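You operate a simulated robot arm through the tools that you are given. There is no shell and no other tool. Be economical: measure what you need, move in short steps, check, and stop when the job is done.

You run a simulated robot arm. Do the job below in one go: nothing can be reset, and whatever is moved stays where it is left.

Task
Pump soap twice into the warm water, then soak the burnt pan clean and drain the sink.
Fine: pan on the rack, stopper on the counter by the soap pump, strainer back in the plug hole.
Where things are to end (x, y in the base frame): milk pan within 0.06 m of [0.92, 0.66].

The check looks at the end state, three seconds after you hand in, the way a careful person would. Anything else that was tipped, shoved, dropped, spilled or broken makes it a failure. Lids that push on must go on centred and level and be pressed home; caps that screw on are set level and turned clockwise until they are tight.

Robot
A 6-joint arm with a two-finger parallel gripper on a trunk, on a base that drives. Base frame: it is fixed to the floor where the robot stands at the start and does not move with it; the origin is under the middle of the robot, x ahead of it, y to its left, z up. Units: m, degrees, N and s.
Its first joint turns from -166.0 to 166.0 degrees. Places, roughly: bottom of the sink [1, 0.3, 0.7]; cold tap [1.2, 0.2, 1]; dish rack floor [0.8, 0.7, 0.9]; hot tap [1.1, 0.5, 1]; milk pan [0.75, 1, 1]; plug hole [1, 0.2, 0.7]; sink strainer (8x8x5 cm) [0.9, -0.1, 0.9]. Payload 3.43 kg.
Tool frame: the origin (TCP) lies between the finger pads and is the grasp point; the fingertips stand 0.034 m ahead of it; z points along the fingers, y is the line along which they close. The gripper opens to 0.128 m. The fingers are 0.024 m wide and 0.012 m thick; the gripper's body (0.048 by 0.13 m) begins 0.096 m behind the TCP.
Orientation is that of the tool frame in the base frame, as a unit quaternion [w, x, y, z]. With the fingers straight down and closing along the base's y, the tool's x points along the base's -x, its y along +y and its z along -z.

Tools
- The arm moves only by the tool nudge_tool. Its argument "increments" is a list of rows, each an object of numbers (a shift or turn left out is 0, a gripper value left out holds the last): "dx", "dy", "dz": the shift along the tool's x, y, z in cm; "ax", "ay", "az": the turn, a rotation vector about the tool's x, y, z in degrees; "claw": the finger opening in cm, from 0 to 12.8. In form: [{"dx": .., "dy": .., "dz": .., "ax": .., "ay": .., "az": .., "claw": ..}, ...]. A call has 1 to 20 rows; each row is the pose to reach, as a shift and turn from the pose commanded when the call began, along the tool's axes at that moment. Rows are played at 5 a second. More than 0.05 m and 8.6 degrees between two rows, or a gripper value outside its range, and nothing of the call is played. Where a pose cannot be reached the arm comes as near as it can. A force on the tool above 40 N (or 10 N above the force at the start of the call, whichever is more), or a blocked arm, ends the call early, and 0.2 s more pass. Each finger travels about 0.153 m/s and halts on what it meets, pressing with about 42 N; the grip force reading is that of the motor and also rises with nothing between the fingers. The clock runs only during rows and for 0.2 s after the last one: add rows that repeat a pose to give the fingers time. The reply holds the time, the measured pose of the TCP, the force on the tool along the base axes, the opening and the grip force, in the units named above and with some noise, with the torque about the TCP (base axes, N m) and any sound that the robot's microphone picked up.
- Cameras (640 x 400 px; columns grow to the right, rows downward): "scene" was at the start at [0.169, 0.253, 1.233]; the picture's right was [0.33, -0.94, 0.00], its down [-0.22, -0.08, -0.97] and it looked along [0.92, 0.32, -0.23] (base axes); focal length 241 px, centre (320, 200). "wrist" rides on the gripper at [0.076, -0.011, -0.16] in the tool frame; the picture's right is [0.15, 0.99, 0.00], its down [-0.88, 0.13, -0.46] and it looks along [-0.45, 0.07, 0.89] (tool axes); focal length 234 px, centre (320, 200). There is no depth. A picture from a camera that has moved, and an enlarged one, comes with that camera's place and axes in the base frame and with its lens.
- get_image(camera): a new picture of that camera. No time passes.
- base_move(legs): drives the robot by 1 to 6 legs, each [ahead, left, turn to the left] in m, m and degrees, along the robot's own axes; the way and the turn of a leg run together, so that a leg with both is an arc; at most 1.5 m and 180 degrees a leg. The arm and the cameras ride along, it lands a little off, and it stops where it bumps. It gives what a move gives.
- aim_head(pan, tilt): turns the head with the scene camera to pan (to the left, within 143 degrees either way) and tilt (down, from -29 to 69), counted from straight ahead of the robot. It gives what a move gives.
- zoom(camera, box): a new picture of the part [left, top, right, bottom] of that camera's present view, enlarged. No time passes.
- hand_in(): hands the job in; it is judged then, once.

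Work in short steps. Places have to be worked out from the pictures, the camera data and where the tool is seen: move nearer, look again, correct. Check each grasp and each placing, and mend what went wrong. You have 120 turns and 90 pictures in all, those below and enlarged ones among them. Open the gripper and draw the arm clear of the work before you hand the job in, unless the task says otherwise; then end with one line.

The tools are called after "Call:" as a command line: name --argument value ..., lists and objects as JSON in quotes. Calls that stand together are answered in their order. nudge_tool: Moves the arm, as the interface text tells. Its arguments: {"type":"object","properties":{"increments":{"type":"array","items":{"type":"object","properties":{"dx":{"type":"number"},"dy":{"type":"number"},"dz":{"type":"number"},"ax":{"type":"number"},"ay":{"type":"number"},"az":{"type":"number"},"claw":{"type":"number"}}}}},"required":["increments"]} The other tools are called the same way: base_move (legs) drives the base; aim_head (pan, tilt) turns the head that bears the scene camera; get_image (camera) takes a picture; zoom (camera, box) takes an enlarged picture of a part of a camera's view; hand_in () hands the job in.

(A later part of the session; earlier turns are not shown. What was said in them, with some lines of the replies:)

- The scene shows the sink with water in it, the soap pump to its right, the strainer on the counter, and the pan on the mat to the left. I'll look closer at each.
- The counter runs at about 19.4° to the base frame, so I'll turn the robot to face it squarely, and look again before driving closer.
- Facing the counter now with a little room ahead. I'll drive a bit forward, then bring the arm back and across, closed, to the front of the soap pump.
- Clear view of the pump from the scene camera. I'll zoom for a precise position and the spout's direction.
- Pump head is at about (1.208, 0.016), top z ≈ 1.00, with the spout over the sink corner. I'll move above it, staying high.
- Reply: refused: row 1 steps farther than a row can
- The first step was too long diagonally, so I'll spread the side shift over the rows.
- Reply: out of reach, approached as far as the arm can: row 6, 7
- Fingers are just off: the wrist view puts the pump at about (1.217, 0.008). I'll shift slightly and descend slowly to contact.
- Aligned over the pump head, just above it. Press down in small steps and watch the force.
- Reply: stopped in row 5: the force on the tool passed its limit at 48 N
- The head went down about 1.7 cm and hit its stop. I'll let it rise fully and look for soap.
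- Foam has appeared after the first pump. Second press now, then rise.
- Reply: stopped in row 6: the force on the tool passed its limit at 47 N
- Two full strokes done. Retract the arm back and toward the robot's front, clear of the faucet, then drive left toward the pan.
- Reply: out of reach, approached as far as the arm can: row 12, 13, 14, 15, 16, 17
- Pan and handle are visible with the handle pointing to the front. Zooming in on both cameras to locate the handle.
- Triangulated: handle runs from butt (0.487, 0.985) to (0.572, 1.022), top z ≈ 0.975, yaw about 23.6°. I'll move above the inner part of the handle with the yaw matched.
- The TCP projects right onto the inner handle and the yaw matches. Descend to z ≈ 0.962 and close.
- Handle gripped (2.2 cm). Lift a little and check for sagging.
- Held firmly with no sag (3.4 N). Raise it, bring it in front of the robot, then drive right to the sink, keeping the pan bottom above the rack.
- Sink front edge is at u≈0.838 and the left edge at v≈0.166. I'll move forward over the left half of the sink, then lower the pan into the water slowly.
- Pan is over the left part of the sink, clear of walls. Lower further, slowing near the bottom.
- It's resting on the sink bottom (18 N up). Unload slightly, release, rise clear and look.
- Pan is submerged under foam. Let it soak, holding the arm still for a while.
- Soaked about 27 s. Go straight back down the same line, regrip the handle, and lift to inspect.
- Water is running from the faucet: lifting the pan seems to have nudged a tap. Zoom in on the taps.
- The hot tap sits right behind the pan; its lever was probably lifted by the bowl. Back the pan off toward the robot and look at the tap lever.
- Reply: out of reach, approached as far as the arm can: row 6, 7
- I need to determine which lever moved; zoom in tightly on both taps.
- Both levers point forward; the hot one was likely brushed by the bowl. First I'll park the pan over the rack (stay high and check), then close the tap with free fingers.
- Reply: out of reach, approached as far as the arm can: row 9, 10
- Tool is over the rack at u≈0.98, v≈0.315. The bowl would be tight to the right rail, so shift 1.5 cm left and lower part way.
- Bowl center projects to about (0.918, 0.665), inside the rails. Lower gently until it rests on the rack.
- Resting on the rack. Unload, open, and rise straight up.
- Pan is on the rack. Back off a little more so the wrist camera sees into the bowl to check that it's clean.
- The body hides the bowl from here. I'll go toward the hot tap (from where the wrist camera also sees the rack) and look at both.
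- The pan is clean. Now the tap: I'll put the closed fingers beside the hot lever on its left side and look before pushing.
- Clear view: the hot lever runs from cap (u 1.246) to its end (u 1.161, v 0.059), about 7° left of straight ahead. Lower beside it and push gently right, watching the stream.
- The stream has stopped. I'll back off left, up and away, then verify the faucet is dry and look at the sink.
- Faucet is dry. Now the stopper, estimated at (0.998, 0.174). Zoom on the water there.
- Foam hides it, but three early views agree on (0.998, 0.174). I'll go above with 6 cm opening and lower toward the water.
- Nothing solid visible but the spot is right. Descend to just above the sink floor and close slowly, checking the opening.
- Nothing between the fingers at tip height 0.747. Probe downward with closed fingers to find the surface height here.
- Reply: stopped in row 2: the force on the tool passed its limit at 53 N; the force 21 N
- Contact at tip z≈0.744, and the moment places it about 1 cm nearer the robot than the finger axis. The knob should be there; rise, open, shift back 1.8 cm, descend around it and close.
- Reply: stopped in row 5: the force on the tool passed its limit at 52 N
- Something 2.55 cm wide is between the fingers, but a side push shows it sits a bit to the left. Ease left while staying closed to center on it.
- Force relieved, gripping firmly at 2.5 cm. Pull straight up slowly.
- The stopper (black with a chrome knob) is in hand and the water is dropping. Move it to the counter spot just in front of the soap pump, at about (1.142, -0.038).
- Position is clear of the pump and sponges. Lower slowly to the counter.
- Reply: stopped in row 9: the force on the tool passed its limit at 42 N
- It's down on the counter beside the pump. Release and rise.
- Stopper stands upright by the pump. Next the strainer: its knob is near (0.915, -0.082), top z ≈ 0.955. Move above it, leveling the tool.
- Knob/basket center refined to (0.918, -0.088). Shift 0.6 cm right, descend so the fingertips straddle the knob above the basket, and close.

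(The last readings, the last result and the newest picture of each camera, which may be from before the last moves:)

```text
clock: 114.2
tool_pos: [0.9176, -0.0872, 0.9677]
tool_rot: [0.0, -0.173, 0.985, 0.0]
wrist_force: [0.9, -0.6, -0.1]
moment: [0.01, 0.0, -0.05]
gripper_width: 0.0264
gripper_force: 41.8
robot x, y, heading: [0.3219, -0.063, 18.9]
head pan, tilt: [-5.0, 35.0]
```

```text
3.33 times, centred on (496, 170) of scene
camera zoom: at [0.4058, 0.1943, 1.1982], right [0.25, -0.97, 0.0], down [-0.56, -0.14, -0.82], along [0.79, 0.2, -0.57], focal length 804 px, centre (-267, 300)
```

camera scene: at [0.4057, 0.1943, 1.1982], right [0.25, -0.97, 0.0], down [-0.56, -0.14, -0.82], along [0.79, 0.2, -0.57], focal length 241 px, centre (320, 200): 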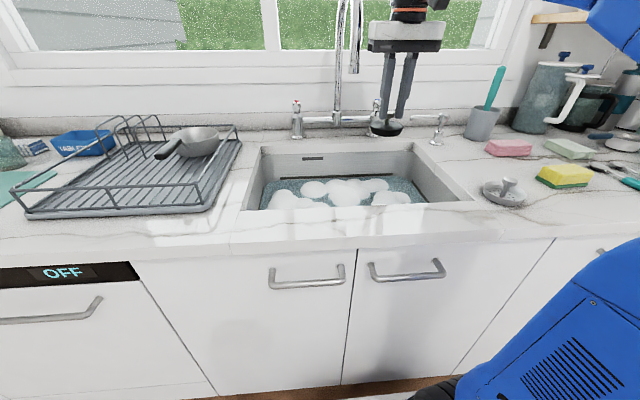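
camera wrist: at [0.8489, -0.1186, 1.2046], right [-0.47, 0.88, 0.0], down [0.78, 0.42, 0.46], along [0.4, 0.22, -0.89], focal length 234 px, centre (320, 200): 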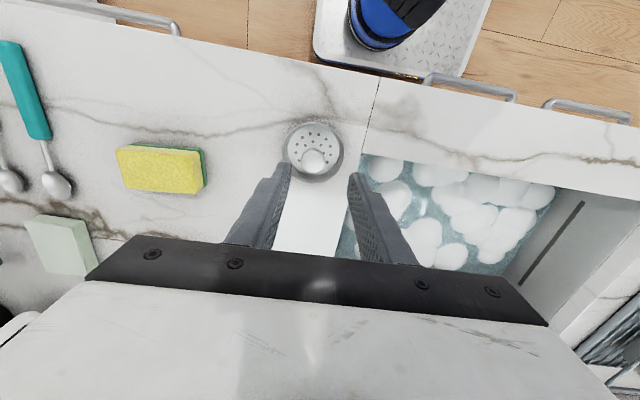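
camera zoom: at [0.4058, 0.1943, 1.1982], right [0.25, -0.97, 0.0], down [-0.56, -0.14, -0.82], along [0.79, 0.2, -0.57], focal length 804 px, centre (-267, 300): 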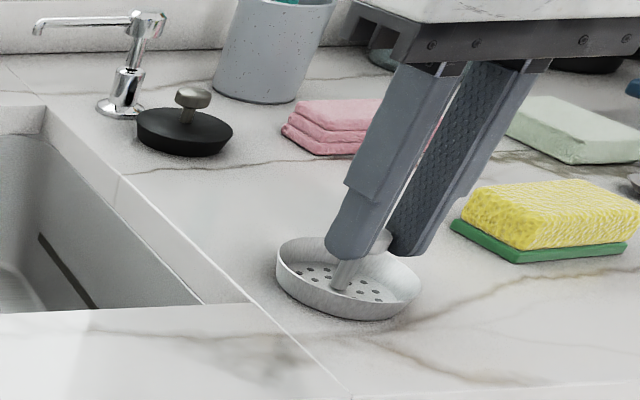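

Knob gripped. Lift and move over the sink to see the drained plug hole.

Call:
nudge_tool --increments '[{"dz": -3}, {"dz": -7}, {"dz": -11}, {"dx": -2, "dy": 3.5, "dz": -12}, {"dx": -4, "dy": 7.5, "dz": -12}, {"dx": -6, "dy": 11, "dz": -12}, {"dx": -6, "dy": 11, "dz": -12}]'

Call:
get_image --camera "wrist"

Call:
get_image --camera "scene"

```text
clock: 115.8
tool_pos: [0.9368, 0.0355, 1.0878]
tool_rot: [0.0, -0.173, 0.985, 0.0]
wrist_force: [0.3, -0.2, -0.7]
moment: [0.02, -0.01, 0.02]
gripper_width: 0.0264
gripper_force: 41.3
robot x, y, heading: [0.3196, -0.061, 19.4]
head pan, tilt: [-5.0, 35.0]
```

```text
18 pictures are left
camera wrist: at [0.8692, -0.0012, 1.2495], right [-0.47, 0.88, 0.0], down [0.78, 0.42, 0.46], along [0.4, 0.22, -0.89], focal length 234 px, centre (320, 200)
```

wrist: 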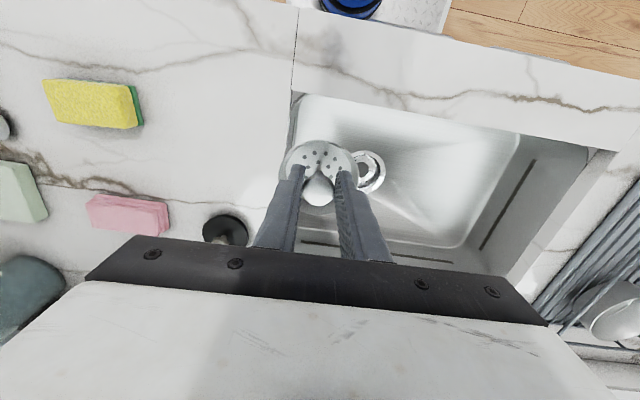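

```text
17 pictures are left
camera scene: at [0.4057, 0.1943, 1.1982], right [0.25, -0.97, 0.0], down [-0.56, -0.14, -0.82], along [0.79, 0.2, -0.57], focal length 241 px, centre (320, 200)
```

scene: 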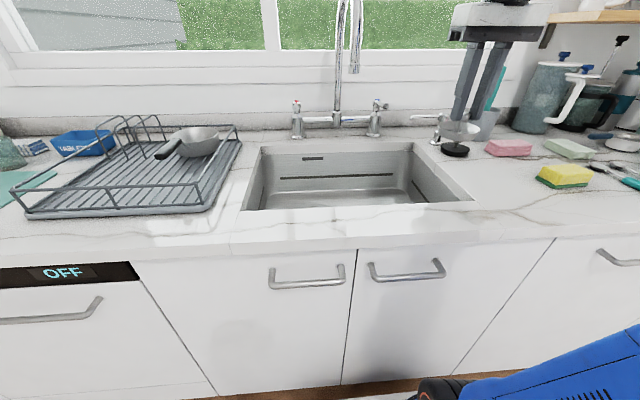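

Sink is drained. I'll shift to the left side of the hole so the wrist camera sees it unobstructed, and measure its center.

Call:
nudge_tool --increments '[{"dx": -1.5, "dy": 4.5}, {"dx": -3, "dy": 9}, {"dx": -5, "dy": 13.5}, {"dx": -7, "dy": 18}, {"dx": -7, "dy": 22}, {"dx": -7, "dy": 23.6}, {"dx": -7, "dy": 23.6}]'

Call:
zoom --camera "wrist" --box '[160, 80, 400, 230]'

```text
clock: 117.4
tool_pos: [0.9195, 0.2831, 1.0884]
tool_rot: [0.0, -0.173, 0.985, 0.0]
wrist_force: [0.7, 0.5, -0.6]
moment: [-0.01, 0.0, -0.02]
gripper_width: 0.0266
gripper_force: 42.6
robot x, y, heading: [0.3145, -0.0626, 19.0]
head pan, tilt: [-5.0, 35.0]
```

```text
2.67 times, centred on (280, 155) of wrist
camera zoom: at [0.8529, 0.2461, 1.2489], right [-0.47, 0.88, 0.0], down [0.78, 0.42, 0.46], along [0.4, 0.22, -0.89], focal length 624 px, centre (427, 320)
```

zoom: 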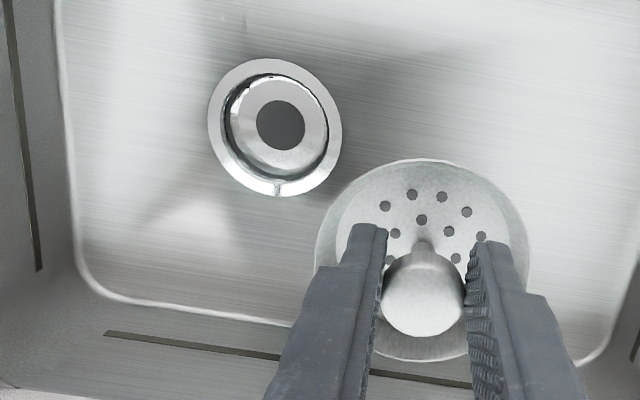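

The hole center works out to about (0.992, 0.181), and the strainer axis sits ~0.4 cm ahead of the TCP. Move over it and lower to just above the hole.

Call:
nudge_tool --increments '[{"dx": -1, "dy": -4}, {"dx": -2, "dy": -8}, {"dx": -2.9, "dy": -12.1}, {"dx": -2.9, "dy": -12.1, "dz": 4}, {"dx": -2.9, "dy": -12.1, "dz": 8}, {"dx": -2.9, "dy": -12.1, "dz": 12}, {"dx": -2.9, "dy": -12.1, "dz": 16}, {"dx": -2.9, "dy": -12.1, "dz": 20}, {"dx": -2.9, "dy": -12.1, "dz": 24}, {"dx": -2.9, "dy": -12.1, "dz": 27}, {"dx": -2.9, "dy": -12.1, "dz": 27}]'

Call:
zoom --camera "wrist" --box '[200, 90, 440, 240]'

```text
clock: 119.8
tool_pos: [0.9881, 0.1786, 0.8168]
tool_rot: [0.0, -0.173, 0.985, 0.0]
wrist_force: [-0.6, 0.0, -0.5]
moment: [-0.04, 0.03, -0.01]
gripper_width: 0.0266
gripper_force: 41.8
robot x, y, heading: [0.3173, -0.0661, 19.1]
head pan, tilt: [-5.0, 35.0]
```

```text
2.67 times, centred on (320, 165) of wrist
camera zoom: at [0.9221, 0.1416, 0.9773], right [-0.47, 0.88, 0.0], down [0.78, 0.42, 0.46], along [0.4, 0.22, -0.89], focal length 624 px, centre (320, 293)
```

zoom: 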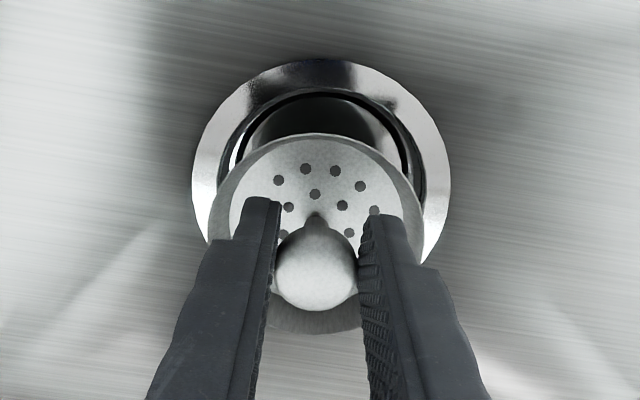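

Alignment is within about 2 mm. Nudge 0.15 cm ahead and lower gently until it seats.

Call:
nudge_tool --increments '[{"dx": -0.15, "dz": 2}, {"dx": -0.15, "dz": 3}, {"dx": -0.15, "dz": 3.5}, {"dx": -0.15, "dz": 4}, {"dx": -0.15, "dz": 4.5}, {"dx": -0.15, "dz": 4.9}, {"dx": -0.15, "dz": 5.2}, {"dx": -0.15, "dz": 5.5}, {"dx": -0.15, "dz": 5.8}]'

Call:
zoom --camera "wrist" --box '[200, 90, 440, 240]'

```text
clock: 121.8
tool_pos: [0.9909, 0.1806, 0.7612]
tool_rot: [0.002, -0.173, 0.985, 0.001]
wrist_force: [-7.5, 4.6, 28.4]
moment: [0.26, -0.04, 0.13]
gripper_width: 0.0264
gripper_force: 41.6
robot x, y, heading: [0.3176, -0.0619, 19.3]
head pan, tilt: [-5.0, 35.0]
```

```text
2.67 times, centred on (320, 165) of wrist
camera zoom: at [0.9239, 0.1438, 0.9221], right [-0.47, 0.88, 0.0], down [0.78, 0.42, 0.46], along [0.4, 0.22, -0.89], focal length 624 px, centre (320, 293)
```

zoom: 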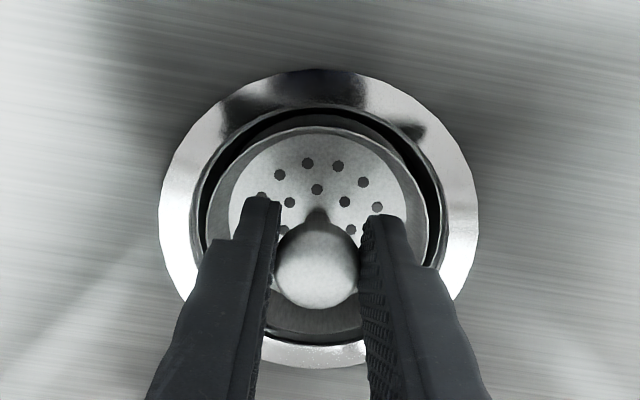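

The strainer has dropped into the hole, centered, and bears on its seat (28 N). Release with a small opening and rise.

Call:
nudge_tool --increments '[{"dz": -0.2}, {"dz": -0.3, "claw": 3.2}, {"dz": -0.3, "claw": 4}, {"dz": -0.3, "claw": 4.2}, {"dz": -2}, {"dz": -5}, {"dz": -9}, {"dz": -13}, {"dz": -17}, {"dz": -21}, {"dz": -25}, {"dz": -29}, {"dz": -32}]'

Call:
zoom --camera "wrist" --box '[200, 90, 440, 240]'

```text
clock: 124.6
tool_pos: [0.9923, 0.1791, 1.0821]
tool_rot: [0.001, -0.172, 0.985, 0.0]
wrist_force: [0.1, 0.0, -0.1]
moment: [-0.02, -0.02, 0.02]
gripper_width: 0.0418
gripper_force: 0.1
robot x, y, heading: [0.3158, -0.0657, 19.2]
head pan, tilt: [-5.0, 35.0]
```

```text
2.67 times, centred on (320, 165) of wrist
camera zoom: at [0.9263, 0.142, 1.2425], right [-0.47, 0.88, 0.0], down [0.78, 0.42, 0.46], along [0.4, 0.22, -0.89], focal length 624 px, centre (320, 293)
```

zoom: 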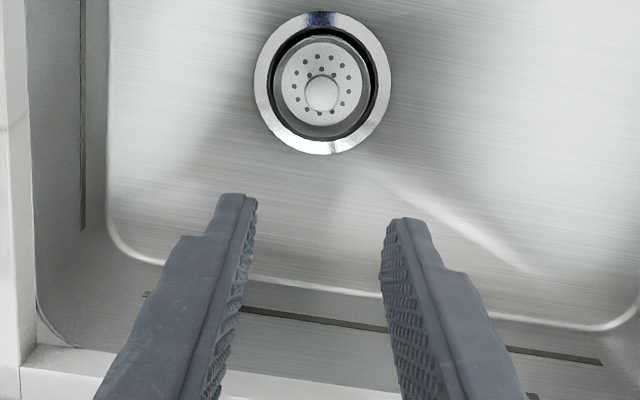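

Strainer is seated and centered. Retract the arm clear and take a final look at everything.

Call:
nudge_tool --increments '[{"dx": 4}, {"dx": 8}, {"dx": 12}, {"dx": 16}, {"dx": 20}, {"dx": 24, "claw": 8}, {"dx": 26, "claw": 8}]'

Call:
base_move --legs '[[-0.15, 0.1, 0]]'

Call:
get_image --camera "scene"

Call:
zoom --camera "scene" --box '[100, 100, 324, 240]'

```text
clock: 126.2
tool_pos: [0.7478, 0.0888, 1.079]
tool_rot: [0.0, -0.173, 0.985, 0.0]
wrist_force: [0.2, -0.7, 0.1]
moment: [-0.05, 0.04, 0.04]
gripper_width: 0.08
gripper_force: 0.1
robot x, y, heading: [0.3187, -0.0638, 19.2]
head pan, tilt: [-5.0, 35.0]
```

```text
clock: 127.7
tool_pos: [0.5676, 0.1337, 1.0798]
tool_rot: [0.0, -0.175, 0.985, 0.0]
wrist_force: [-0.7, -0.7, -0.2]
moment: [0.0, 0.03, -0.03]
gripper_width: 0.0799
gripper_force: 0.1
robot x, y, heading: [0.1364, -0.0211, 19.6]
head pan, tilt: [-5.0, 35.0]
```

```text
12 pictures are left
camera scene: at [0.2255, 0.2384, 1.1982], right [0.25, -0.97, 0.0], down [-0.56, -0.14, -0.82], along [0.79, 0.2, -0.57], focal length 241 px, centre (320, 200)
```

scene: 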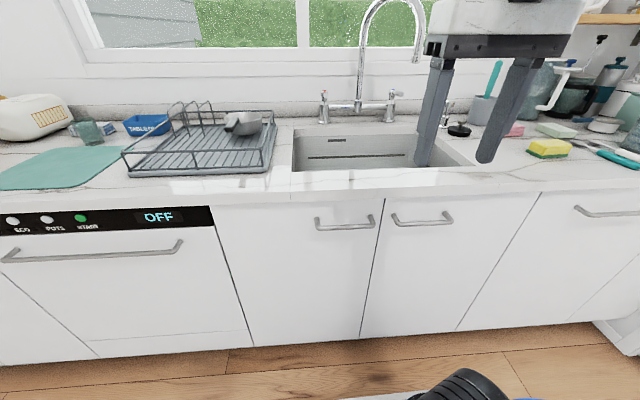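

```text
2.86 times, centred on (212, 170) of scene
camera zoom: at [0.2255, 0.2384, 1.1982], right [0.25, -0.97, 0.0], down [-0.56, -0.14, -0.82], along [0.79, 0.2, -0.57], focal length 690 px, centre (629, 286)
```

zoom: 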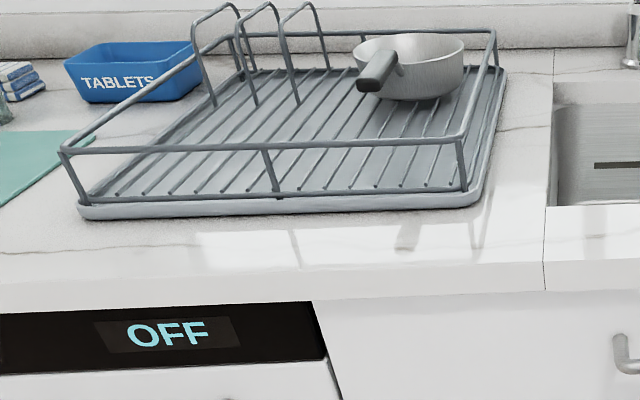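

The pan sits on the rack at about (0.918, 0.666). The sink is empty, the faucet is dry, the strainer and stopper are in place, and the arm is clear. Handing in.

Call:
hand_in

```text
The job is handed in.
```

I've handed the job in: the soap was pumped twice, the pan soaked clean and put on the rack at about (0.918, 0.666), the sink drained, the stopper left on the counter by the soap pump, and the strainer seated in the plug hole. While I was lifting the pan, hot water briefly started running, probably because the bowl nudged the hot tap lever; I pushed the lever back and the water stopped.
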